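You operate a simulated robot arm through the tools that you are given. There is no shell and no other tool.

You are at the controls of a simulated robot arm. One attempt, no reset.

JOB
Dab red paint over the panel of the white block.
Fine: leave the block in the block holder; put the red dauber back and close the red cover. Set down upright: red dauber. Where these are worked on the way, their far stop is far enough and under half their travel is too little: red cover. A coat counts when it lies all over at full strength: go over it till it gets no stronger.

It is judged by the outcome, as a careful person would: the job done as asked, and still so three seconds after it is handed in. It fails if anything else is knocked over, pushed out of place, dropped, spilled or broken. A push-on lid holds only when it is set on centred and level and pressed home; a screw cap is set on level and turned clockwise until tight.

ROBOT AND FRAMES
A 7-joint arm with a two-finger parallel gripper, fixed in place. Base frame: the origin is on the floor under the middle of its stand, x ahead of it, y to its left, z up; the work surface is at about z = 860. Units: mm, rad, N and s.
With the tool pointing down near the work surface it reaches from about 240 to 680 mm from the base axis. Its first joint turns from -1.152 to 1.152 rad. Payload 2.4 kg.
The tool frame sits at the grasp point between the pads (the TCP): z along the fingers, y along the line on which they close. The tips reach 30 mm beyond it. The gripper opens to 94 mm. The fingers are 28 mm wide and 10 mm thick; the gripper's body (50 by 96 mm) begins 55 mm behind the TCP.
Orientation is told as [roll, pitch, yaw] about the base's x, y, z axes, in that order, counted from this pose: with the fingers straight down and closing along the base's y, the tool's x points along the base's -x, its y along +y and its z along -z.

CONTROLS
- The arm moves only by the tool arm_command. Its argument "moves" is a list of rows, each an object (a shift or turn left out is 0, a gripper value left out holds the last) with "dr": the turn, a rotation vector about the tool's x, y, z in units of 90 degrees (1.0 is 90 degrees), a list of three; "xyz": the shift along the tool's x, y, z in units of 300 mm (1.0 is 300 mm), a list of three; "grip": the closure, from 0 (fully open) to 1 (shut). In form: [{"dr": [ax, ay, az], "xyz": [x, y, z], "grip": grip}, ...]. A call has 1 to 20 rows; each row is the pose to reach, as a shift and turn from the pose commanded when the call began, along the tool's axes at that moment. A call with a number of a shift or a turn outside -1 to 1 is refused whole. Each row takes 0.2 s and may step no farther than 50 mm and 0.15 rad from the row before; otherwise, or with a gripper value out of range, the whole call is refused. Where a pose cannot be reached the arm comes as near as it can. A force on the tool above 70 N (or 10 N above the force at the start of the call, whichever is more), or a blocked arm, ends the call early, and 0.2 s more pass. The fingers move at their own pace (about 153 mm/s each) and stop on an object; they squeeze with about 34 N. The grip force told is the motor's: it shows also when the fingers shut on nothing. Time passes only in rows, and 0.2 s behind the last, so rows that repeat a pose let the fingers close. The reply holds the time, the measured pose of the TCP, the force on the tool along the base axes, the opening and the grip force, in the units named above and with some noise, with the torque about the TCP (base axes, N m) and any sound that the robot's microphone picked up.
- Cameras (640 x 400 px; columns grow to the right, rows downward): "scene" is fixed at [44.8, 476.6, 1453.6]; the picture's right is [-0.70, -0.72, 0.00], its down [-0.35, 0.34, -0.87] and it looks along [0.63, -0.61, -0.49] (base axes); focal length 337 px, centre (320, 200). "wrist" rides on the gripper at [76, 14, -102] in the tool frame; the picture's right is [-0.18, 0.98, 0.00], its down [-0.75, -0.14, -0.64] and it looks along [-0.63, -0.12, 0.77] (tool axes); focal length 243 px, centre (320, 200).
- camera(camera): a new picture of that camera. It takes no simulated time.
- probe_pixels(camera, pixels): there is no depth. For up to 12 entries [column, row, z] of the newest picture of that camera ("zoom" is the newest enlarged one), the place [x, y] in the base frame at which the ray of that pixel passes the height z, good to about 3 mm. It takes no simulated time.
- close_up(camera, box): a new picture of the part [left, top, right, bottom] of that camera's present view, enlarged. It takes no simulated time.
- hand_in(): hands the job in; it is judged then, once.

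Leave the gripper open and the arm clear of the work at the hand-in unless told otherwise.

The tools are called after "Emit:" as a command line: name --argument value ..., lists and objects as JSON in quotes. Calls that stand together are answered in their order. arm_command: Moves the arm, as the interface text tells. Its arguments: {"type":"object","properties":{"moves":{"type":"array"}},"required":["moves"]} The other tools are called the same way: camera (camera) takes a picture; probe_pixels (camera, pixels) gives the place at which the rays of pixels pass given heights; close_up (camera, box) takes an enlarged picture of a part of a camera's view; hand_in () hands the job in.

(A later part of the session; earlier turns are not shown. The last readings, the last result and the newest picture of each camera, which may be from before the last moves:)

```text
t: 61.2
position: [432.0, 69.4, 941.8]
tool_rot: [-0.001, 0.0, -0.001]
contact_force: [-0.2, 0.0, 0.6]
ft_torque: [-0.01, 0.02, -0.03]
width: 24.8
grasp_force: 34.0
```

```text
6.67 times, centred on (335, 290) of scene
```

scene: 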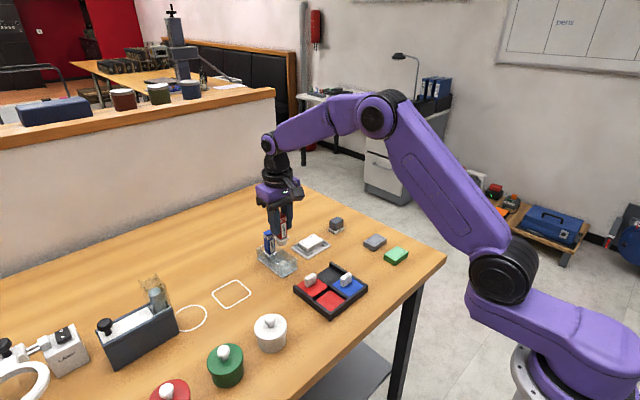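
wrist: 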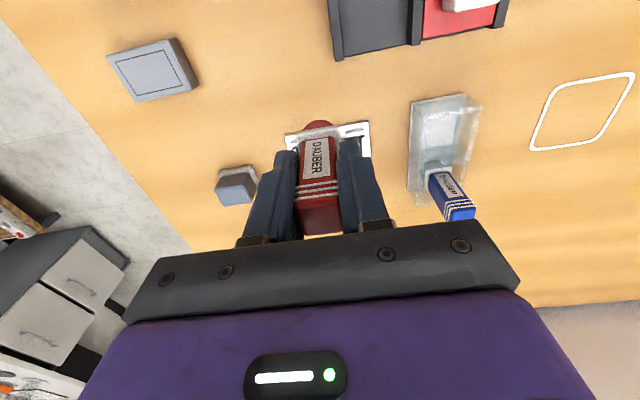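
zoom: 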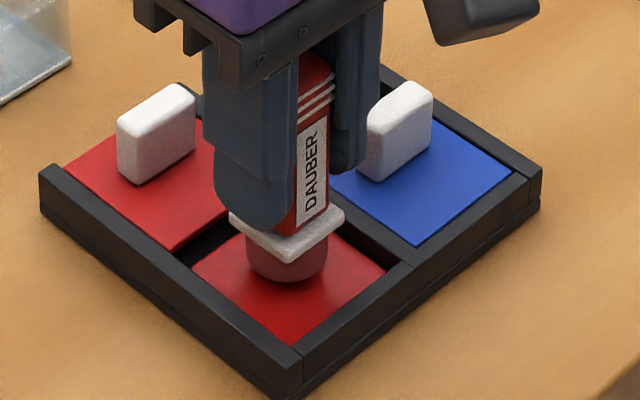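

Just above the bed. I lower in ~1 mm steps until light contact.

Emit:
arm_command --moves '[{"xyz": [0, 0, 0.004]}, {"xyz": [0, 0, 0.008]}, {"xyz": [0, 0, 0.012]}]'

```text
t: 62.0
position: [431.0, 70.6, 937.2]
tool_rot: [0.001, -0.001, -0.001]
contact_force: [-0.2, 1.1, -0.8]
ft_torque: [0.0, 0.02, 0.02]
width: 24.9
grasp_force: 33.8
```

Emit:
arm_command --moves '[{"xyz": [0, 0, 0.003]}, {"xyz": [0, 0, 0.006]}]'

```text
t: 62.6
position: [431.7, 69.8, 936.2]
tool_rot: [0.0, -0.002, 0.0]
contact_force: [-3.4, -0.5, 21.7]
ft_torque: [-0.04, 0.04, 0.01]
width: 25.0
grasp_force: 34.5
```

Contact at ~937 (22 N). I ease off ~1 mm, swirl ±4 mm on the bed to load up, then lift and check.

Emit:
arm_command --moves '[{"xyz": [0, 0, -0.003]}, {"xyz": [0, 0.012, -0.003]}, {"xyz": [0, 0, -0.003]}, {"xyz": [0, -0.012, -0.003]}, {"xyz": [0, 0, -0.003]}, {"xyz": [0, 0, -0.04]}, {"xyz": [0, 0, -0.1]}]'

Emit:
close_up --camera "scene" --box '[305, 250, 365, 310]'

Emit:
camera --camera "wrist"

```text
t: 64.2
position: [430.3, 69.8, 966.1]
tool_rot: [0.001, 0.001, 0.0]
contact_force: [0.0, -1.2, 0.0]
ft_torque: [-0.02, 0.02, -0.01]
width: 24.7
grasp_force: 34.4
```

```text
6.67 times, centred on (335, 280) of scene
```

zoom: 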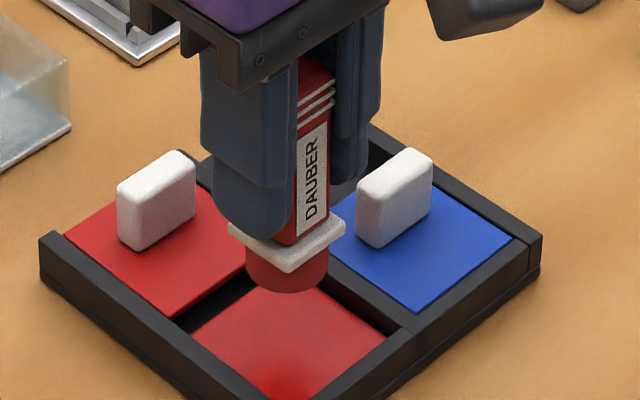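

```text
taken
```

wrist: 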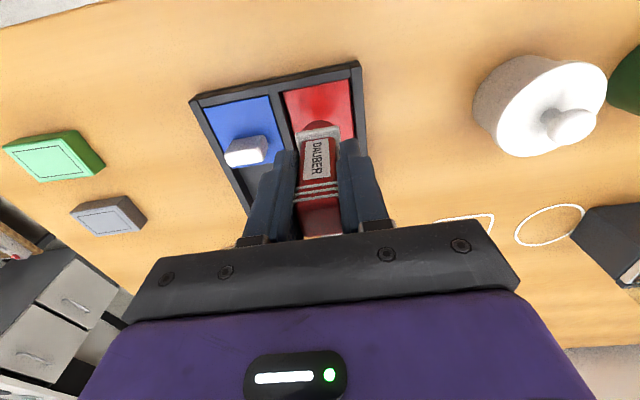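

Reloaded fully red. I return over the panel, to the corner offset (-7,-16) from its centre, and lower to just above contact.

Emit:
arm_command --moves '[{"xyz": [0, 0, -0.113]}, {"xyz": [-0.11, -0.08, -0.113]}, {"xyz": [-0.22, -0.16, -0.113]}, {"xyz": [-0.33, -0.24, -0.113]}, {"xyz": [-0.44, -0.32, -0.113]}, {"xyz": [-0.54, -0.4, -0.113]}, {"xyz": [-0.6033, -0.438, -0.113]}, {"xyz": [-0.6033, -0.438, -0.03]}, {"xyz": [-0.6033, -0.438, 0.03]}, {"xyz": [-0.6033, -0.438, 0.0485]}, {"xyz": [-0.6033, -0.438, 0.061]}]'

Emit:
close_up --camera "scene" --box '[280, 205, 340, 255]'

```text
t: 66.6
position: [613.8, -62.6, 947.1]
tool_rot: [0.001, 0.001, -0.001]
contact_force: [0.2, 0.1, -1.0]
ft_torque: [-0.04, -0.04, 0.02]
width: 24.8
grasp_force: 34.3
```

```text
8.00 times, centred on (310, 230) of scene
```

zoom: 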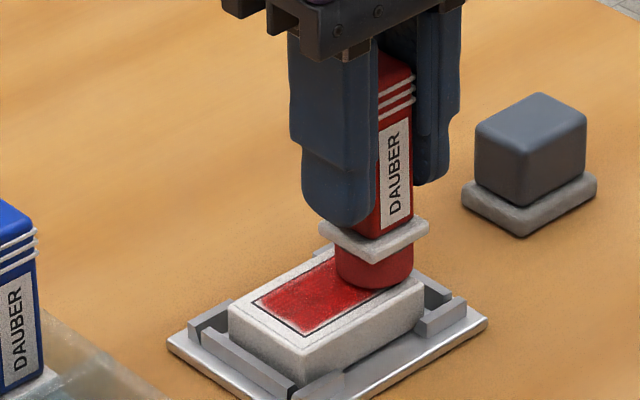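

Over the corner, not yet touching. I lower by 1–1.5 mm to light contact.

Emit:
arm_command --moves '[{"xyz": [0, 0, 0.003]}, {"xyz": [0, 0, 0.005]}]'

```text
t: 67.2
position: [612.8, -62.0, 947.1]
tool_rot: [0.001, -0.002, 0.001]
contact_force: [0.8, -1.0, 4.9]
ft_torque: [-0.09, -0.1, -0.03]
width: 25.0
grasp_force: 34.2
```

Light contact (5 N). I press 0.5 mm more and make three long strokes at x offsets -7, 0, +7 over the full length ±16 mm.

Emit:
arm_command --moves '[{"xyz": [0, 0.0178, 0.0017]}, {"xyz": [0, 0.0356, 0.0017]}, {"xyz": [0, 0.0533, 0.0017]}, {"xyz": [0, 0.0711, 0.0017]}, {"xyz": [0, 0.0889, 0.0017]}, {"xyz": [0, 0.1067, 0.0017]}, {"xyz": [-0.0233, 0.1067, 0.0017]}, {"xyz": [-0.0233, 0.0889, 0.0017]}, {"xyz": [-0.0233, 0.0711, 0.0017]}, {"xyz": [-0.0233, 0.0533, 0.0017]}, {"xyz": [-0.0233, 0.0356, 0.0017]}, {"xyz": [-0.0233, 0.0178, 0.0017]}, {"xyz": [-0.0233, 0, 0.0017]}, {"xyz": [-0.0467, 0, 0.0017]}, {"xyz": [-0.0467, 0.0178, 0.0017]}, {"xyz": [-0.0467, 0.0356, 0.0017]}, {"xyz": [-0.0467, 0.0533, 0.0017]}, {"xyz": [-0.0467, 0.0711, 0.0017]}, {"xyz": [-0.0467, 0.0889, 0.0017]}, {"xyz": [-0.0467, 0.1067, 0.0017]}]'

Emit:
close_up --camera "scene" --box '[280, 205, 340, 255]'

```text
t: 71.4
position: [626.6, -30.4, 944.6]
tool_rot: [0.0, -0.001, 0.0]
contact_force: [0.0, -2.8, 6.4]
ft_torque: [-0.19, -0.04, 0.02]
width: 24.7
grasp_force: 33.7
```

```text
8.00 times, centred on (310, 230) of scene
```

zoom: 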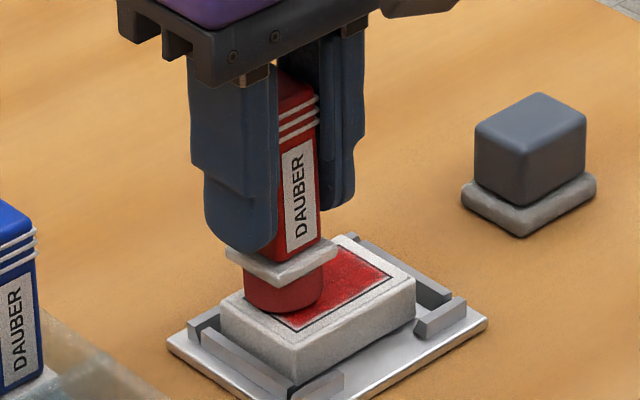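

The block slid ~2 mm within the holder's play but remains inside. I lift and look at the coat.

Emit:
arm_command --moves '[{"xyz": [0, 0, -0.05]}, {"xyz": [0.03, -0.05, -0.15]}, {"xyz": [0.12, -0.05, -0.2]}, {"xyz": [0.22, -0.05, -0.2]}]'

Emit:
close_up --camera "scene" --box '[296, 226, 328, 250]'

Emit:
close_up --camera "scene" --box '[290, 205, 350, 254]'

```text
t: 72.4
position: [560.8, -46.0, 1005.9]
tool_rot: [0.0, 0.0, -0.002]
contact_force: [-0.1, -0.1, 0.2]
ft_torque: [-0.02, 0.0, 0.01]
width: 24.7
grasp_force: 34.1
```

```text
16.00 times, centred on (312, 238) of scene
```

zoom: 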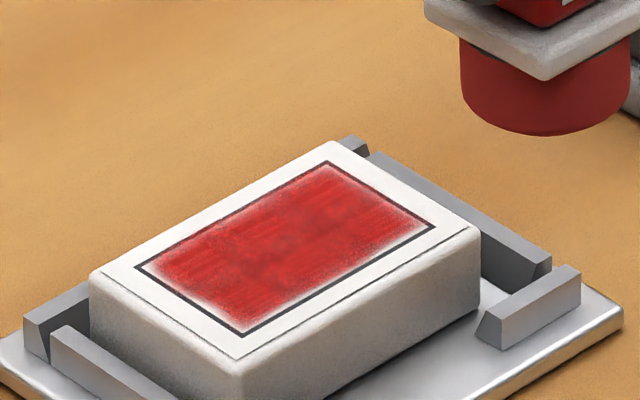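

```text
8.16 times, centred on (320, 230) of scene
```

zoom: 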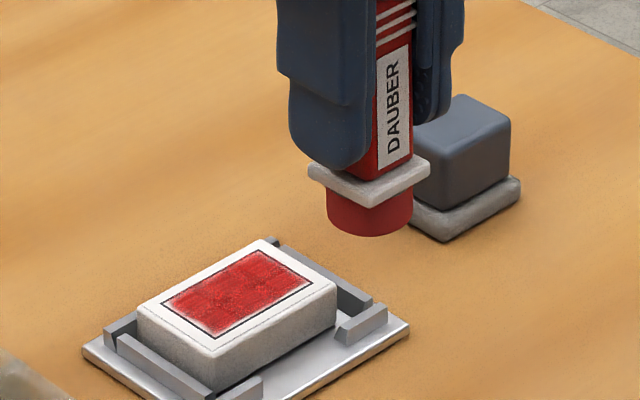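

The coat is stronger but streaky and thin at the corners. I'll re-measure the panel's corners as the block shifted a little.

Emit:
probe_pixels --camera "scene" --pixels '[[300.6, 242.2, 884], [312.5, 235.6, 884], [319.1, 239.6, 884], [307.4, 246.4, 884]]'

Emit:
camera --camera "wrist"

```text
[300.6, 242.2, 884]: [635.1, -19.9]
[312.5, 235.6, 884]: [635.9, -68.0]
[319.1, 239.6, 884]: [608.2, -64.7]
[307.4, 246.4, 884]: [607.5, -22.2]
```

```text
taken
```

wrist: 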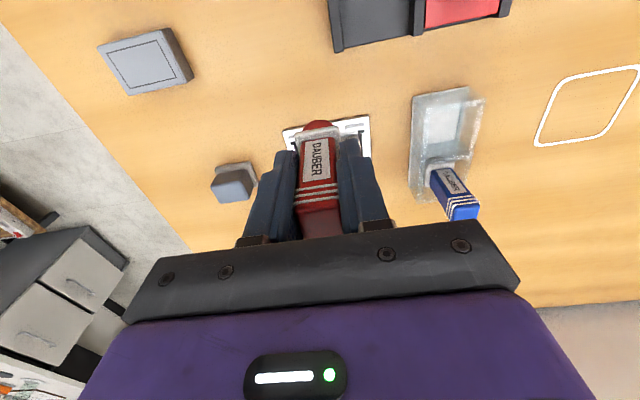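

The block centre is now ~3 mm further in +x (still inside the holder). I do another set of strokes at different x offsets relative to the new centre (-9, -4).

Emit:
arm_command --moves '[{"xyz": [-0.09, -0.025, 0]}, {"xyz": [-0.1763, -0.0503, 0]}, {"xyz": [-0.1763, -0.0503, 0.1]}, {"xyz": [-0.1763, -0.0503, 0.17]}, {"xyz": [-0.1763, -0.0503, 0.1925]}, {"xyz": [-0.1763, -0.0503, 0.2]}, {"xyz": [-0.1763, -0.0303, 0.2]}, {"xyz": [-0.1763, -0.0103, 0.2]}, {"xyz": [-0.1763, 0.0097, 0.2]}, {"xyz": [-0.1763, 0.0297, 0.2]}, {"xyz": [-0.1763, 0.0497, 0.2]}, {"xyz": [-0.193, 0.0497, 0.2]}, {"xyz": [-0.193, 0.0297, 0.2]}, {"xyz": [-0.193, 0.0097, 0.2]}, {"xyz": [-0.193, -0.0103, 0.2]}, {"xyz": [-0.193, -0.0303, 0.2]}, {"xyz": [-0.193, -0.0503, 0.2]}]'

Emit:
close_up --camera "scene" --box '[280, 205, 340, 255]'

```text
t: 76.0
position: [619.0, -60.1, 945.8]
tool_rot: [0.001, 0.0, -0.002]
contact_force: [-0.3, 0.6, 0.2]
ft_torque: [0.0, 0.02, 0.0]
width: 25.1
grasp_force: 34.1
```

```text
8.00 times, centred on (310, 230) of scene
```

zoom: 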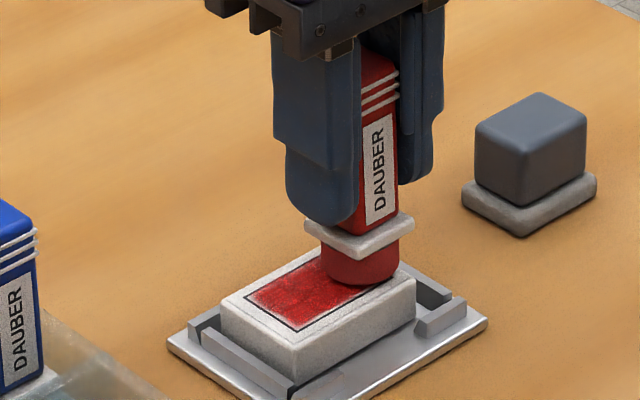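

Contact was lost at the end (0.2 N). I lower 1 mm more and check the force.

Emit:
arm_command --moves '[{"xyz": [0, 0, 0.003]}, {"xyz": [0, 0, 0.003]}]'

```text
t: 76.6
position: [618.8, -58.8, 945.0]
tool_rot: [0.001, 0.001, 0.001]
contact_force: [-2.2, -0.7, 4.6]
ft_torque: [-0.06, 0.09, -0.02]
width: 24.9
grasp_force: 34.4
```

4.6 N. I press 0.4 mm more and continue strokes at x offsets -4, +1, +6.

Emit:
arm_command --moves '[{"xyz": [0, 0.02, 0.0015]}, {"xyz": [0, 0.04, 0.0015]}, {"xyz": [0, 0.06, 0.0015]}, {"xyz": [0, 0.08, 0.0015]}, {"xyz": [0, 0.1, 0.0015]}, {"xyz": [-0.0167, 0.1, 0.0015]}, {"xyz": [-0.0167, 0.08, 0.0015]}, {"xyz": [-0.0167, 0.06, 0.0015]}, {"xyz": [-0.0167, 0.04, 0.0015]}, {"xyz": [-0.0167, 0.02, 0.0015]}, {"xyz": [-0.0167, 0, 0.0015]}, {"xyz": [-0.0333, 0, 0.0015]}, {"xyz": [-0.0333, 0.02, 0.0015]}, {"xyz": [-0.0333, 0.04, 0.0015]}, {"xyz": [-0.0333, 0.06, 0.0015]}, {"xyz": [-0.0333, 0.08, 0.0015]}, {"xyz": [-0.0333, 0.1, 0.0015]}]'

Emit:
close_up --camera "scene" --box '[280, 205, 340, 255]'

```text
t: 80.2
position: [628.2, -29.7, 943.9]
tool_rot: [-0.001, 0.0, 0.0]
contact_force: [0.3, -5.9, 13.1]
ft_torque: [-0.33, -0.07, -0.05]
width: 24.9
grasp_force: 33.5
```

```text
8.00 times, centred on (310, 230) of scene
```

zoom: 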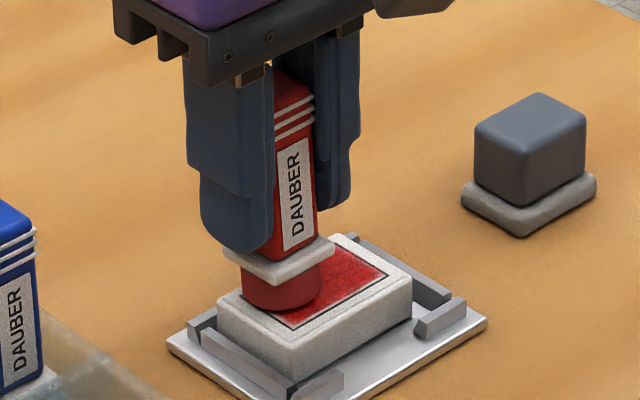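

Good contact (13 N). I lift and view the coat.

Emit:
arm_command --moves '[{"xyz": [0, 0, -0.05]}, {"xyz": [0.03, -0.05, -0.15]}, {"xyz": [0.12, -0.05, -0.2]}, {"xyz": [0.22, -0.05, -0.2]}]'

Emit:
close_up --camera "scene" --box '[296, 226, 328, 250]'

Emit:
camera --camera "wrist"

```text
t: 81.2
position: [560.5, -44.0, 1003.5]
tool_rot: [0.0, -0.001, -0.002]
contact_force: [0.7, 0.3, -0.4]
ft_torque: [0.0, -0.03, 0.01]
width: 24.9
grasp_force: 33.8
```

```text
16.00 times, centred on (312, 238) of scene
```

zoom: 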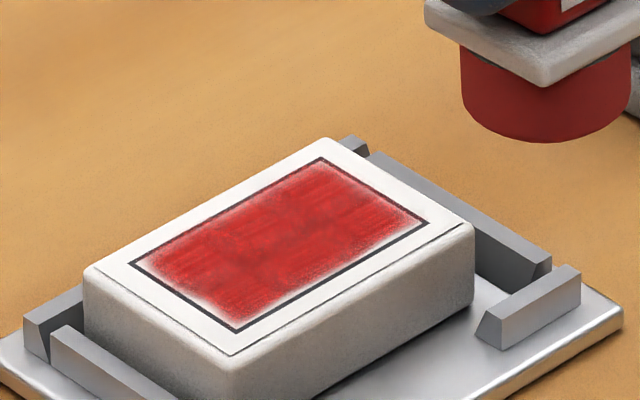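

```text
taken
```

wrist: 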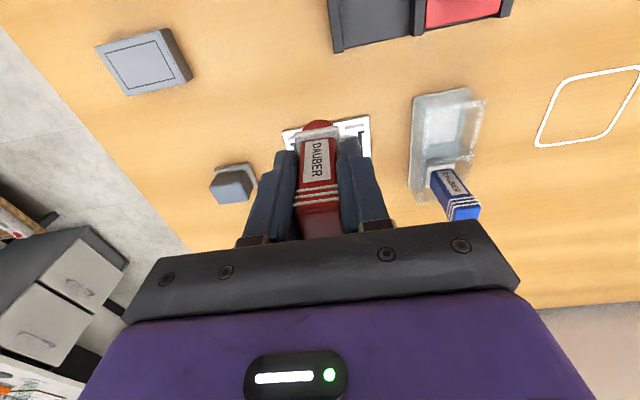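

The coat looks nearly uniform but I want a closer view. I raise and shift to put the block to the left of the fingers in the wrist camera.

Emit:
arm_command --moves '[{"xyz": [0, 0, -0.117]}, {"xyz": [-0.03, 0.12, -0.117]}, {"xyz": [-0.06, 0.24, -0.117]}, {"xyz": [-0.1, 0.36, -0.117]}]'

Emit:
camera --camera "wrist"

```text
t: 82.2
position: [591.7, 62.8, 1039.6]
tool_rot: [-0.001, 0.002, -0.001]
contact_force: [0.2, 0.3, -0.1]
ft_torque: [-0.02, -0.01, 0.0]
width: 25.1
grasp_force: 34.0
```

```text
taken
```

wrist: 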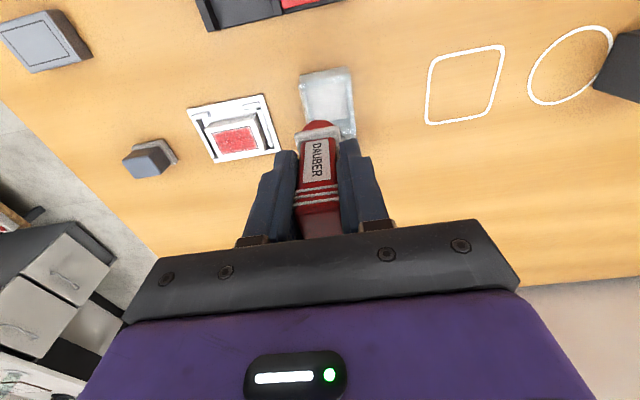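

Emit:
close_up --camera "wrist" --box '[202, 110, 272, 160]'

```text
8.00 times, centred on (237, 135) of wrist
```

zoom: 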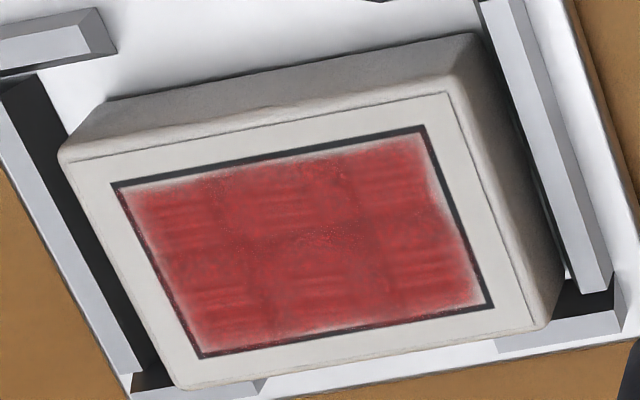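

From here I see the coat clearly: mostly red with paler ends at the ±y edges. I'll reload the sponge and go over it again, then compare in this same view.

Emit:
arm_command --moves '[{"xyz": [0.14, 0.004, 0]}, {"xyz": [0.28, 0.008, 0]}, {"xyz": [0.42, 0.012, 0]}, {"xyz": [0.5367, 0.0167, 0]}, {"xyz": [0.5367, 0.0167, 0.12]}, {"xyz": [0.5367, 0.0167, 0.24]}, {"xyz": [0.5367, 0.0167, 0.32]}, {"xyz": [0.5367, 0.0167, 0.338]}]'

Emit:
arm_command --moves '[{"xyz": [0, 0, 0.003]}, {"xyz": [0, 0, 0.006]}]'

```text
t: 84.0
position: [430.4, 68.0, 937.6]
tool_rot: [-0.001, 0.0, 0.0]
contact_force: [0.0, 0.7, 0.3]
ft_torque: [-0.02, -0.01, 0.0]
width: 24.9
grasp_force: 34.0
```

```text
t: 84.6
position: [430.5, 68.6, 935.3]
tool_rot: [-0.002, 0.0, 0.0]
contact_force: [-0.1, -0.7, 0.2]
ft_torque: [-0.05, -0.03, -0.01]
width: 24.9
grasp_force: 34.2
```

Not yet touching at 936. I go down 1 mm more at a time.

Emit:
arm_command --moves '[{"xyz": [0, 0, 0.003]}, {"xyz": [0, 0, 0.005]}]'

```text
t: 85.2
position: [431.2, 68.1, 935.1]
tool_rot: [0.001, -0.001, 0.0]
contact_force: [-1.1, 0.2, 6.4]
ft_torque: [0.05, 0.07, -0.02]
width: 25.0
grasp_force: 34.4
```

6 N contact on the bed. I swirl a little to load, then lift and carry back over the panel.

Emit:
arm_command --moves '[{"xyz": [0, 0.012, 0.001]}, {"xyz": [0, 0, 0.001]}, {"xyz": [0, -0.012, 0.001]}, {"xyz": [0, 0, 0.001]}, {"xyz": [0, 0.012, 0.001]}, {"xyz": [0, 0, 0.001]}, {"xyz": [0, 0, -0.05]}, {"xyz": [0, 0, -0.15]}, {"xyz": [0, 0, -0.217]}]'

Emit:
close_up --camera "scene" --box '[305, 230, 365, 310]'

```text
t: 87.2
position: [429.9, 67.0, 1000.1]
tool_rot: [0.001, 0.003, -0.001]
contact_force: [0.0, 0.0, -0.5]
ft_torque: [-0.04, 0.02, -0.04]
width: 24.7
grasp_force: 33.2
```

```text
5.00 times, centred on (335, 270) of scene
```

zoom: 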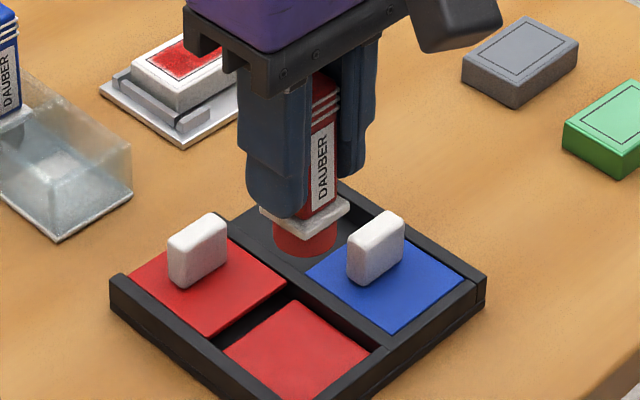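

Loaded bright red. I'll locate the panel from the last wrist picture before the next passes.

Emit:
probe_pixels --camera "wrist" --pixels '[[211, 132.9, 884], [250, 125.75, 884], [258.5, 148.25, 884], [222.25, 154.6, 884]]'

```text
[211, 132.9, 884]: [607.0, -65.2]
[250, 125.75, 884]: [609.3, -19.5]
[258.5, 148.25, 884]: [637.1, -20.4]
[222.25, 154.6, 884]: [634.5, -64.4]
```

Panel centre is now about (622.3,-42.7). I carry over to offset (-8,-17) and approach to just above contact.

Emit:
arm_command --moves '[{"xyz": [-0.11, -0.077, 0]}, {"xyz": [-0.22, -0.154, 0]}, {"xyz": [-0.33, -0.231, 0]}, {"xyz": [-0.44, -0.309, 0]}, {"xyz": [-0.54, -0.38, 0]}, {"xyz": [-0.6083, -0.4267, 0]}, {"xyz": [-0.6083, -0.4267, 0.1]}, {"xyz": [-0.6083, -0.4267, 0.16]}, {"xyz": [-0.6083, -0.4267, 0.1793]}, {"xyz": [-0.6083, -0.4267, 0.185]}]'

Emit:
close_up --camera "scene" --box '[280, 205, 340, 255]'

```text
t: 89.4
position: [616.0, -59.7, 944.3]
tool_rot: [0.0, 0.0, 0.001]
contact_force: [-0.8, 0.0, -1.0]
ft_torque: [-0.04, -0.01, 0.02]
width: 25.0
grasp_force: 34.2
```

```text
8.00 times, centred on (310, 230) of scene
```

zoom: 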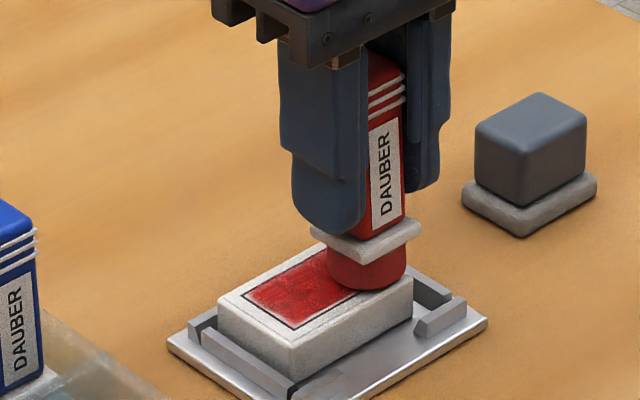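

Emit:
arm_command --moves '[{"xyz": [0, 0, 0.002]}, {"xyz": [0, 0, 0.004]}]'

```text
t: 90.0
position: [612.7, -60.1, 942.6]
tool_rot: [0.0, -0.002, 0.001]
contact_force: [0.0, 0.5, 6.0]
ft_torque: [0.01, -0.03, -0.02]
width: 25.2
grasp_force: 34.0
```

6 N. I run three full-length strokes at x offsets -8, -3, +3.

Emit:
arm_command --moves '[{"xyz": [0, 0.0227, 0.001]}, {"xyz": [0, 0.0454, 0.001]}, {"xyz": [0, 0.068, 0.001]}, {"xyz": [0, 0.0907, 0.001]}, {"xyz": [0, 0.1133, 0.001]}, {"xyz": [-0.0167, 0.1133, 0.001]}, {"xyz": [-0.0167, 0.0907, 0.001]}, {"xyz": [-0.0167, 0.068, 0.001]}, {"xyz": [-0.0167, 0.0454, 0.001]}, {"xyz": [-0.0167, 0.0227, 0.001]}, {"xyz": [-0.0167, 0, 0.001]}, {"xyz": [-0.0367, 0, 0.001]}, {"xyz": [-0.0367, 0.0227, 0.001]}, {"xyz": [-0.0367, 0.0454, 0.001]}, {"xyz": [-0.0367, 0.068, 0.001]}, {"xyz": [-0.0367, 0.0907, 0.001]}, {"xyz": [-0.0367, 0.1133, 0.001]}]'

Emit:
close_up --camera "scene" --box '[280, 205, 340, 255]'

```text
t: 93.6
position: [625.6, -26.5, 942.4]
tool_rot: [0.0, -0.003, -0.001]
contact_force: [-0.2, -6.3, 15.1]
ft_torque: [-0.35, -0.14, -0.05]
width: 24.9
grasp_force: 34.1
```

```text
8.00 times, centred on (310, 230) of scene
```

zoom: 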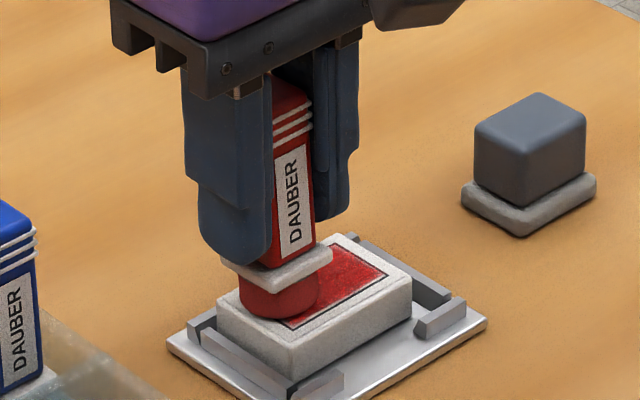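

Good contact. I continue: a stroke at +8, short cross strokes at the -y end, then back to the +y end with cross strokes.

Emit:
arm_command --moves '[{"xyz": [-0.0167, 0, 0]}, {"xyz": [-0.0167, -0.0227, 0]}, {"xyz": [-0.0167, -0.0454, 0]}, {"xyz": [-0.0167, -0.068, 0]}, {"xyz": [-0.0167, -0.0907, 0]}, {"xyz": [-0.0167, -0.1133, 0]}, {"xyz": [0.001, -0.1133, 0]}, {"xyz": [0.019, -0.1133, 0]}, {"xyz": [0.0367, -0.1133, 0]}, {"xyz": [0.019, -0.1, 0]}, {"xyz": [0.001, -0.1, 0]}, {"xyz": [-0.0067, -0.1, 0]}, {"xyz": [-0.0067, -0.0773, 0]}, {"xyz": [-0.0067, -0.055, 0]}, {"xyz": [-0.0067, -0.0327, 0]}, {"xyz": [-0.0067, -0.0133, 0]}, {"xyz": [0.0133, -0.0067, 0]}, {"xyz": [0.0367, 0, 0]}, {"xyz": [0.0133, 0, 0]}, {"xyz": [-0.0133, 0, 0]}]'

Emit:
arm_command --moves '[{"xyz": [0, 0, -0.05]}, {"xyz": [0, 0, -0.15]}, {"xyz": [0.03, 0.05, -0.25]}, {"xyz": [0.06, 0.15, -0.317]}, {"xyz": [0.1, 0.27, -0.317]}, {"xyz": [0.1, 0.31, -0.317]}]'

Emit:
camera --camera "wrist"

Emit:
close_up --camera "wrist" --box '[202, 110, 272, 160]'

```text
t: 97.8
position: [628.0, -24.9, 942.1]
tool_rot: [-0.001, 0.001, 0.0]
contact_force: [-7.4, 0.6, 15.9]
ft_torque: [0.05, 0.3, -0.02]
width: 25.0
grasp_force: 33.5
```

```text
t: 99.2
position: [598.2, 66.7, 1037.6]
tool_rot: [-0.001, -0.001, 0.0]
contact_force: [0.1, 0.7, -0.5]
ft_torque: [-0.03, -0.01, -0.02]
width: 24.8
grasp_force: 34.1
```

```text
taken
```

wrist: 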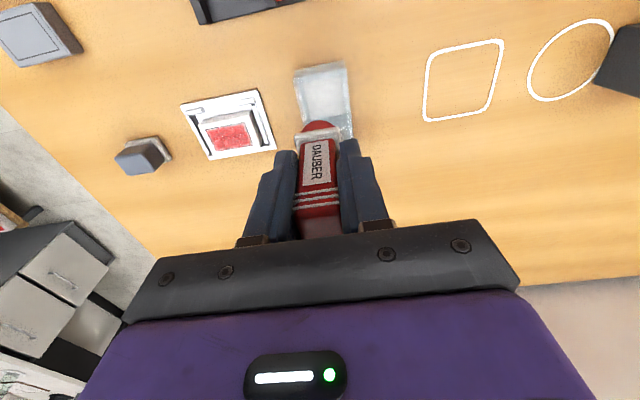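

```text
8.00 times, centred on (237, 135) of wrist
```

zoom: 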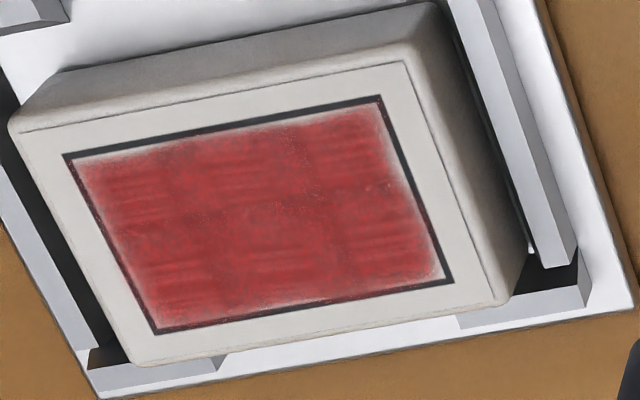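

The intensity looks the same as before, suggesting saturation, though the ends have a pale rim. I'll compare with the scene view too.

Emit:
close_up --camera "scene" --box '[296, 226, 328, 250]'

Emit:
close_up --camera "wrist" --box '[280, 100, 360, 240]'

```text
16.00 times, centred on (312, 238) of scene
```

zoom: 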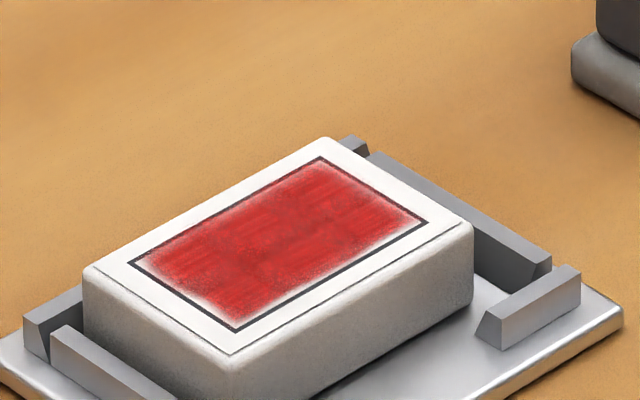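

```text
2.86 times, centred on (320, 170) of wrist
```

zoom: 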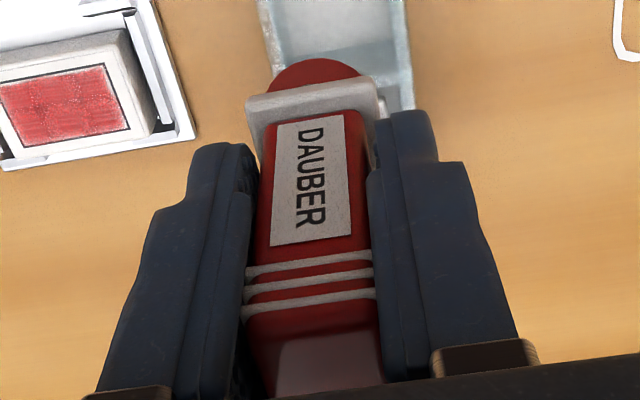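

Nearly identical to before. For safety I'll do one more reload and full pass with emphasis on the ends, then compare again. Back to the ink bed.

Emit:
arm_command --moves '[{"xyz": [0.14, 0.001, 0]}, {"xyz": [0.28, 0.002, 0]}, {"xyz": [0.42, 0.003, 0]}, {"xyz": [0.5583, 0.0033, 0]}, {"xyz": [0.5583, 0.0033, 0.12]}, {"xyz": [0.5583, 0.0033, 0.24]}, {"xyz": [0.5583, 0.0033, 0.32]}, {"xyz": [0.5583, 0.0033, 0.34]}, {"xyz": [0.5583, 0.0033, 0.344]}]'

```text
t: 101.2
position: [430.5, 67.1, 935.1]
tool_rot: [0.0, 0.001, 0.0]
contact_force: [-0.6, -0.1, -0.1]
ft_torque: [0.01, 0.01, 0.0]
width: 24.9
grasp_force: 34.3
```

Emit:
arm_command --moves '[{"xyz": [0, 0, 0.003]}, {"xyz": [0, 0, 0.005]}]'

```text
t: 101.8
position: [430.9, 67.8, 932.4]
tool_rot: [0.001, 0.0, -0.001]
contact_force: [0.7, -0.9, 1.0]
ft_torque: [-0.02, -0.03, -0.01]
width: 25.0
grasp_force: 34.1
```

Just starting to touch. Half a millimetre more, then swirl and lift.

Emit:
arm_command --moves '[{"xyz": [0, 0, 0.002]}, {"xyz": [0, 0.012, 0.003]}, {"xyz": [0, 0, 0.003]}, {"xyz": [0, -0.012, 0.003]}, {"xyz": [0, 0, 0.003]}, {"xyz": [0, 0.012, 0.003]}, {"xyz": [0, 0, 0.003]}]'

Emit:
close_up --camera "scene" --box '[295, 250, 375, 310]'

```text
t: 103.4
position: [431.3, 69.9, 933.3]
tool_rot: [0.001, -0.002, 0.0]
contact_force: [0.9, 5.0, 12.0]
ft_torque: [0.25, -0.19, 0.04]
width: 25.0
grasp_force: 34.5
```

```text
6.67 times, centred on (335, 280) of scene
```

zoom: 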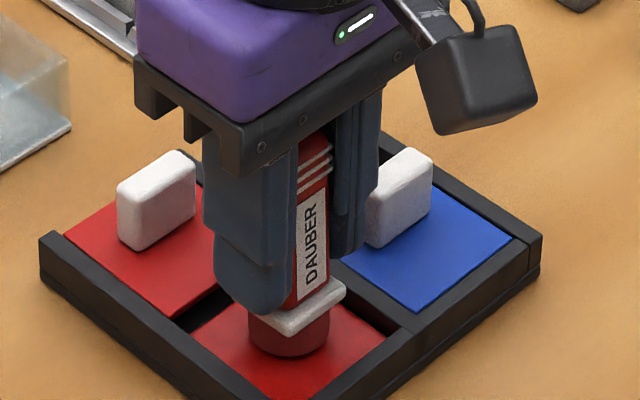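

Loaded. I return over the panel at offset (-8,-18) and approach to contact.

Emit:
arm_command --moves '[{"xyz": [0, 0, -0.1]}, {"xyz": [0, 0, -0.224]}, {"xyz": [-0.11, -0.077, -0.224]}, {"xyz": [-0.22, -0.154, -0.224]}, {"xyz": [-0.33, -0.231, -0.224]}, {"xyz": [-0.44, -0.309, -0.224]}, {"xyz": [-0.54, -0.38, -0.224]}, {"xyz": [-0.6083, -0.43, -0.224]}, {"xyz": [-0.6083, -0.43, -0.12]}, {"xyz": [-0.6083, -0.43, -0.06]}, {"xyz": [-0.6083, -0.43, -0.038]}, {"xyz": [-0.6083, -0.43, -0.033]}]'

```text
t: 106.0
position: [615.3, -59.4, 941.8]
tool_rot: [0.001, 0.001, 0.001]
contact_force: [-1.0, 0.3, 1.6]
ft_torque: [0.01, 0.06, -0.02]
width: 24.5
grasp_force: 34.6
```

1.6 N touch. I press slightly more and run the perimeter: along both long edges and both ends.

Emit:
arm_command --moves '[{"xyz": [0, 0.024, 0.0025]}, {"xyz": [0, 0.048, 0.0025]}, {"xyz": [0, 0.072, 0.0025]}, {"xyz": [0, 0.096, 0.0025]}, {"xyz": [0, 0.12, 0.0025]}, {"xyz": [-0.0178, 0.12, 0.0025]}, {"xyz": [-0.0356, 0.12, 0.0025]}, {"xyz": [-0.0533, 0.12, 0.0025]}, {"xyz": [-0.0533, 0.096, 0.0025]}, {"xyz": [-0.0533, 0.072, 0.0025]}, {"xyz": [-0.0533, 0.048, 0.0025]}, {"xyz": [-0.0533, 0.024, 0.0025]}, {"xyz": [-0.0533, 0, 0.0025]}, {"xyz": [-0.0356, 0, 0.0025]}, {"xyz": [-0.0178, 0, 0.0025]}, {"xyz": [0, 0, 0.0025]}, {"xyz": [-0.0167, 0.008, 0.0025]}, {"xyz": [-0.0233, 0.03, 0.0025]}, {"xyz": [-0.0233, 0.054, 0.0025]}, {"xyz": [-0.0233, 0.078, 0.0025]}]'

Emit:
close_up --camera "scene" --box '[280, 205, 340, 255]'

```text
t: 110.2
position: [620.8, -35.9, 942.7]
tool_rot: [-0.001, 0.002, 0.001]
contact_force: [-0.6, 1.0, -0.1]
ft_torque: [0.01, 0.02, -0.01]
width: 25.0
grasp_force: 33.9
```

```text
8.00 times, centred on (310, 230) of scene
```

zoom: 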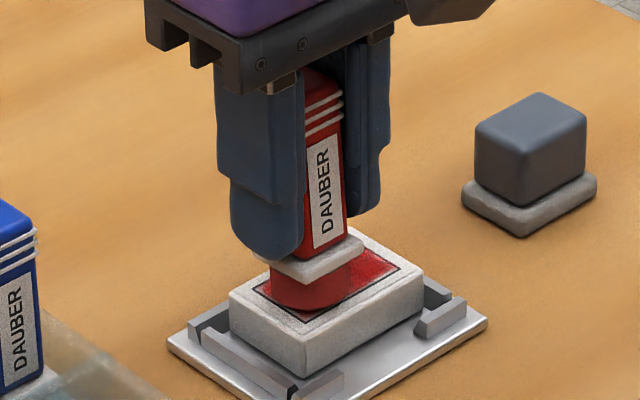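

Contact is lost at the end (slip). The block has shifted back toward -x within the holder. I lift and view.

Emit:
arm_command --moves '[{"xyz": [0, 0, -0.05]}, {"xyz": [0, 0, -0.15]}, {"xyz": [0.03, 0.1, -0.25]}, {"xyz": [0.05, 0.2, -0.32]}, {"xyz": [0.0767, 0.343, -0.32]}]'

Emit:
camera --camera "wrist"

Emit:
close_up --camera "wrist" --box '[202, 110, 272, 160]'

Emit:
close_up --camera "scene" --box '[296, 226, 328, 250]'

Emit:
close_up --camera "scene" --box '[250, 190, 320, 260]'

```text
t: 111.4
position: [597.1, 67.8, 1036.3]
tool_rot: [0.001, 0.001, -0.001]
contact_force: [0.0, -1.1, -0.6]
ft_torque: [0.01, -0.04, -0.02]
width: 25.0
grasp_force: 33.7
```

```text
taken
```

wrist: 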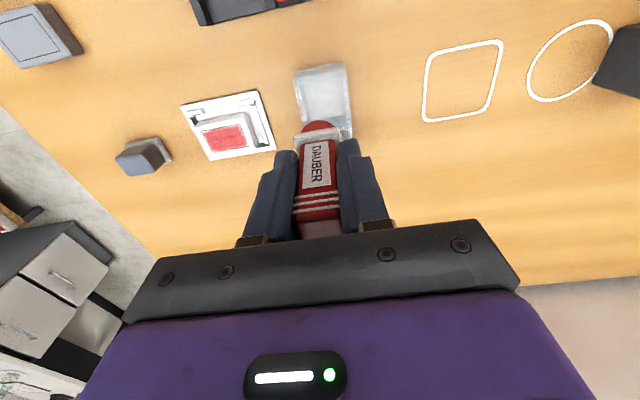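

```text
8.00 times, centred on (237, 135) of wrist
```

zoom: 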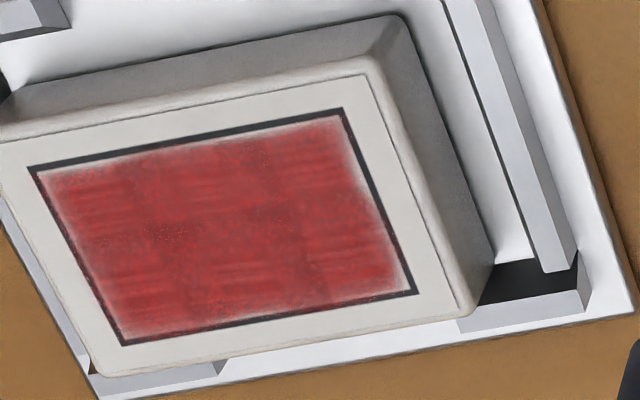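

```text
16.00 times, centred on (312, 238) of scene
```

zoom: 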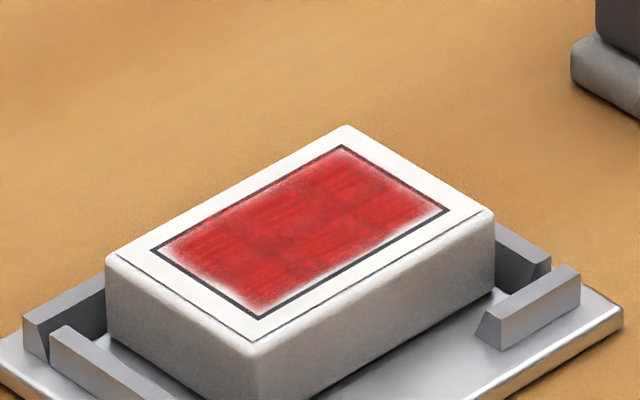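

```text
5.71 times, centred on (285, 225) of scene
```

zoom: 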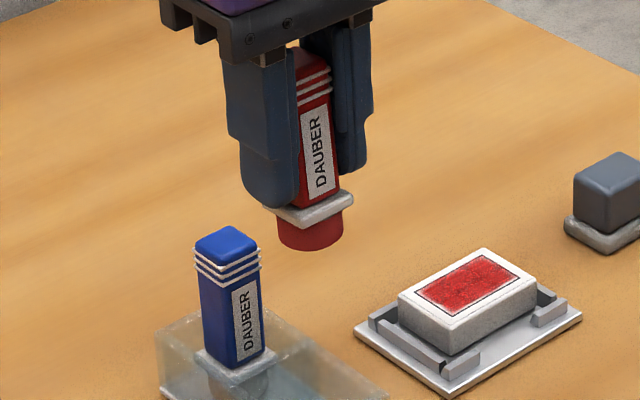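

The coat looks saturated in the middle; the +y rim remains a touch paler. I'll locate the panel again and check the block's seating.

Emit:
probe_pixels --camera "wrist" --pixels '[[200.75, 130.9, 884], [239.75, 123.5, 884], [249.25, 146.6, 884], [212.25, 153.25, 884]]'

Emit:
close_up --camera "wrist" --box '[175, 80, 285, 170]'

Emit:
close_up --camera "scene" --box '[288, 222, 336, 260]'

```text
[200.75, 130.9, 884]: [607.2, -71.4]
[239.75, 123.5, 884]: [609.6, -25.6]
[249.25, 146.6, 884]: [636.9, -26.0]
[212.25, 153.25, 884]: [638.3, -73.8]
```

```text
4.44 times, centred on (230, 125) of wrist
```

zoom: 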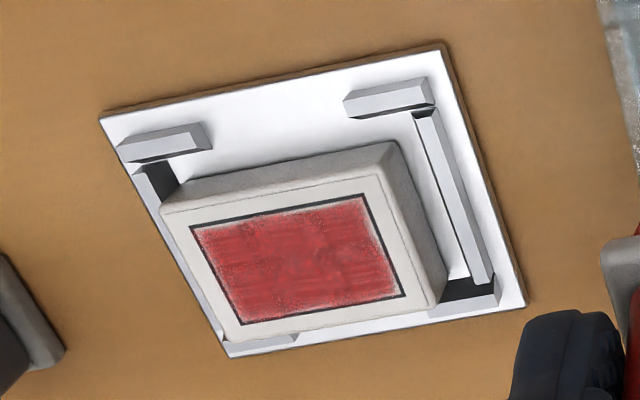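

```text
10.53 times, centred on (312, 241) of scene
```

zoom: 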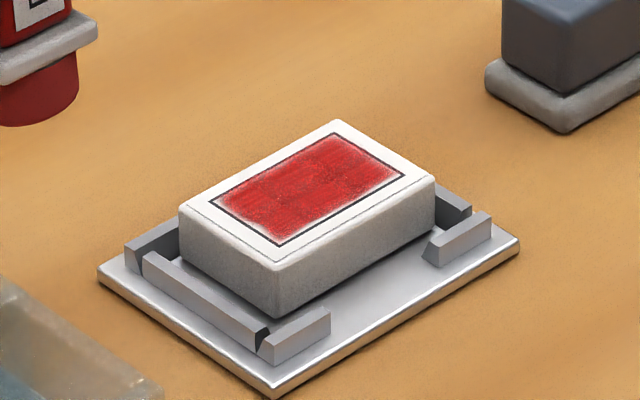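

The block sits flat inside the holder at its -y side; panel centre (622.5,-48.5). I do one more pass with verified contact.

Emit:
arm_command --moves '[{"xyz": [-0.01, -0.12, 0]}, {"xyz": [-0.02, -0.24, 0]}, {"xyz": [-0.03, -0.36, 0]}, {"xyz": [-0.0533, -0.436, 0.05]}, {"xyz": [-0.0533, -0.436, 0.17]}, {"xyz": [-0.0533, -0.436, 0.27]}, {"xyz": [-0.0533, -0.436, 0.31]}, {"xyz": [-0.0533, -0.436, 0.319]}, {"xyz": [-0.0533, -0.436, 0.321]}]'

```text
t: 113.4
position: [613.8, -64.4, 941.0]
tool_rot: [0.001, -0.003, -0.001]
contact_force: [-0.4, -0.5, 5.1]
ft_torque: [-0.03, 0.03, 0.02]
width: 25.1
grasp_force: 33.9
```

5 N contact. I press slightly and run around the perimeter again, allowing for the block's play.

Emit:
arm_command --moves '[{"xyz": [0, 0.0228, 0.0015]}, {"xyz": [0, 0.0456, 0.0015]}, {"xyz": [0, 0.0684, 0.0015]}, {"xyz": [0, 0.0911, 0.0015]}, {"xyz": [0, 0.1139, 0.0015]}, {"xyz": [0, 0.1367, 0.0015]}, {"xyz": [-0.02, 0.1367, 0.0015]}, {"xyz": [-0.04, 0.1367, 0.0015]}, {"xyz": [-0.058, 0.1367, 0.0015]}, {"xyz": [-0.058, 0.1139, 0.0015]}, {"xyz": [-0.058, 0.0911, 0.0015]}, {"xyz": [-0.058, 0.0684, 0.0015]}, {"xyz": [-0.058, 0.0456, 0.0015]}, {"xyz": [-0.058, 0.0228, 0.0015]}, {"xyz": [-0.058, 0, 0.0015]}, {"xyz": [-0.04, 0, 0.0015]}, {"xyz": [-0.02, 0, 0.0015]}, {"xyz": [0, 0, 0.0015]}]'

Emit:
close_up --camera "scene" --box '[280, 205, 340, 255]'

```text
t: 117.2
position: [612.9, -65.6, 940.7]
tool_rot: [0.0, -0.003, -0.001]
contact_force: [3.0, 0.4, 10.1]
ft_torque: [-0.06, -0.34, 0.05]
width: 24.8
grasp_force: 34.2
```

```text
8.00 times, centred on (310, 230) of scene
```

zoom: 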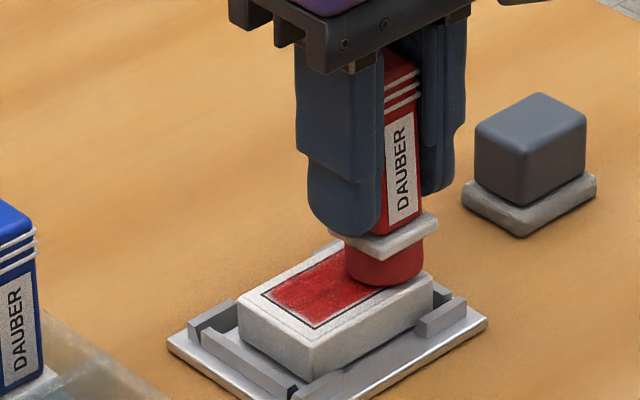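

Contact is maintained (10 N). I add two interior strokes, then lift to the viewing pose.

Emit:
arm_command --moves '[{"xyz": [-0.0167, 0, 0]}, {"xyz": [-0.0167, 0.0228, 0]}, {"xyz": [-0.0167, 0.0456, 0]}, {"xyz": [-0.0167, 0.0684, 0]}, {"xyz": [-0.0167, 0.0911, 0]}, {"xyz": [-0.0167, 0.1139, 0]}, {"xyz": [-0.0167, 0.1367, 0]}, {"xyz": [-0.04, 0.1367, 0]}, {"xyz": [-0.04, 0.1139, 0]}, {"xyz": [-0.04, 0.0911, 0]}, {"xyz": [-0.04, 0.0684, 0]}, {"xyz": [-0.04, 0.0456, 0]}, {"xyz": [-0.04, 0.0228, 0]}, {"xyz": [-0.04, 0.01, 0]}, {"xyz": [-0.03, 0.03, 0]}]'

Emit:
arm_command --moves '[{"xyz": [0, 0, -0.05]}, {"xyz": [0, 0, -0.15]}, {"xyz": [0.03, 0.1, -0.25]}, {"xyz": [0.05, 0.25, -0.32]}, {"xyz": [0.0833, 0.406, -0.32]}]'

Emit:
camera --camera "wrist"

Emit:
close_up --camera "wrist" --box '[195, 105, 275, 160]'

Emit:
close_up --camera "scene" --box '[296, 226, 328, 250]'

```text
t: 120.4
position: [621.3, -60.2, 940.4]
tool_rot: [-0.002, 0.0, -0.003]
contact_force: [0.7, -3.0, 7.8]
ft_torque: [-0.19, -0.12, -0.05]
width: 24.7
grasp_force: 34.1
```

```text
t: 121.6
position: [597.7, 67.1, 1036.4]
tool_rot: [-0.001, 0.001, -0.002]
contact_force: [-0.2, 0.9, -1.0]
ft_torque: [0.04, 0.01, 0.0]
width: 25.1
grasp_force: 34.7
```

```text
taken
```

wrist: 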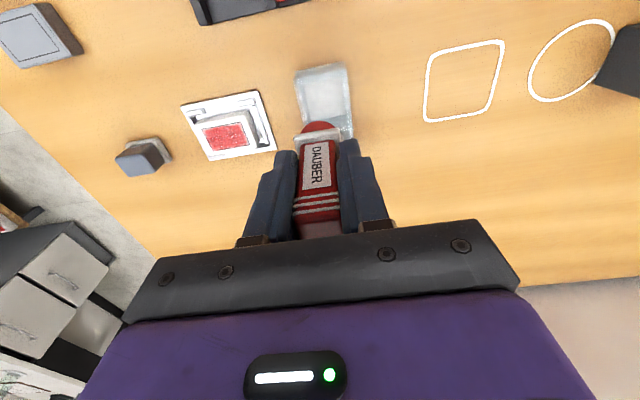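

```text
7.27 times, centred on (235, 132) of wrist
```

zoom: 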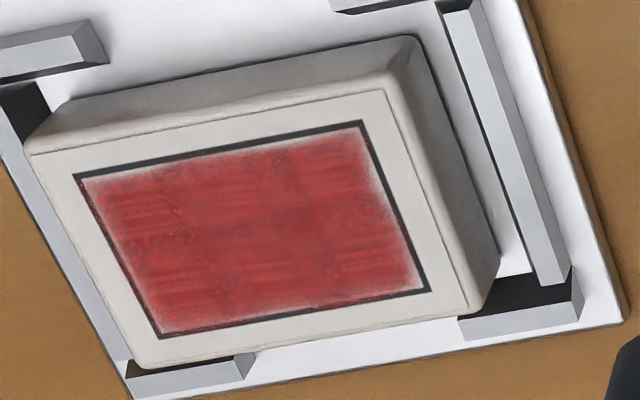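

```text
16.00 times, centred on (312, 238) of scene
```

zoom: 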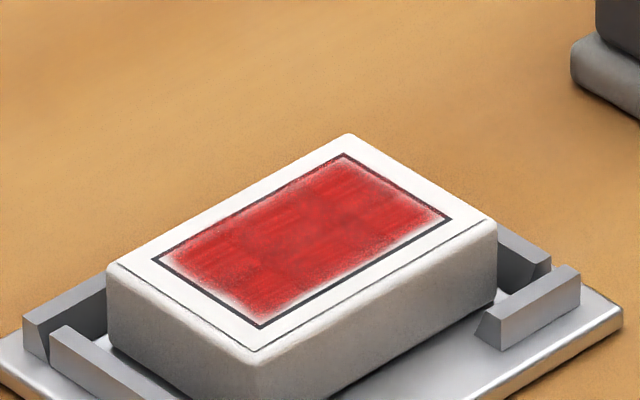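

The coat is unchanged from the previous pass, so it's at full strength. The dauber has crept ~10 mm up between the fingers, which would make the tips hit the rack walls on release. I'll stand it on the ink bed for a moment and re-grip it higher. Moving to the bed.

Emit:
arm_command --moves '[{"xyz": [0.14, 0.002, 0]}, {"xyz": [0.28, 0.004, 0]}, {"xyz": [0.42, 0.007, 0]}, {"xyz": [0.555, 0.009, 0]}, {"xyz": [0.555, 0.009, 0.12]}, {"xyz": [0.555, 0.009, 0.24]}, {"xyz": [0.555, 0.009, 0.32]}, {"xyz": [0.555, 0.009, 0.3407]}, {"xyz": [0.555, 0.009, 0.3433]}]'

Emit:
arm_command --moves '[{"xyz": [0, 0, 0.003]}, {"xyz": [0, 0, 0.003]}]'

```text
t: 123.6
position: [431.5, 68.3, 933.5]
tool_rot: [0.0, 0.0, 0.0]
contact_force: [0.2, 0.7, -0.1]
ft_torque: [-0.01, 0.0, 0.0]
width: 24.8
grasp_force: 33.9
```

```text
t: 124.2
position: [431.6, 68.4, 933.5]
tool_rot: [-0.001, 0.0, 0.0]
contact_force: [0.4, -0.5, -0.3]
ft_torque: [-0.02, -0.01, 0.03]
width: 24.9
grasp_force: 34.0
```

Emit:
arm_command --moves '[{"xyz": [0, 0, 0.0025]}, {"xyz": [0, 0, 0.0025]}]'

Emit:
close_up --camera "scene" --box '[295, 250, 375, 310]'

```text
t: 124.8
position: [432.7, 67.8, 932.5]
tool_rot: [0.0, 0.001, 0.0]
contact_force: [-1.0, 0.0, -0.3]
ft_torque: [0.0, -0.02, 0.0]
width: 25.0
grasp_force: 34.1
```

```text
6.67 times, centred on (335, 280) of scene
```

zoom: 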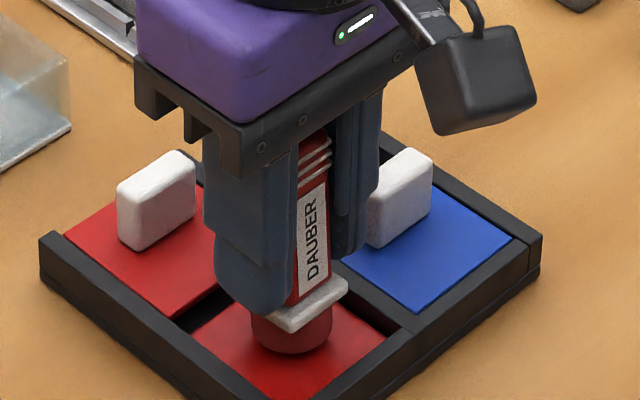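

Not touching yet; I continue in ~0.7 mm steps.

Emit:
arm_command --moves '[{"xyz": [0, 0, 0.0025]}, {"xyz": [0, 0, 0.0025]}]'

```text
t: 125.4
position: [431.9, 67.9, 931.5]
tool_rot: [0.001, 0.001, 0.0]
contact_force: [0.4, 0.3, -0.2]
ft_torque: [0.0, 0.02, -0.02]
width: 25.1
grasp_force: 34.1
```

Emit:
arm_command --moves '[{"xyz": [0, 0, 0.0025]}, {"xyz": [0, 0, 0.0025]}]'

```text
t: 126.0
position: [431.7, 69.3, 929.7]
tool_rot: [-0.001, -0.001, 0.001]
contact_force: [-2.2, 0.1, 11.2]
ft_torque: [0.0, 0.0, 0.0]
width: 24.6
grasp_force: 34.0
```

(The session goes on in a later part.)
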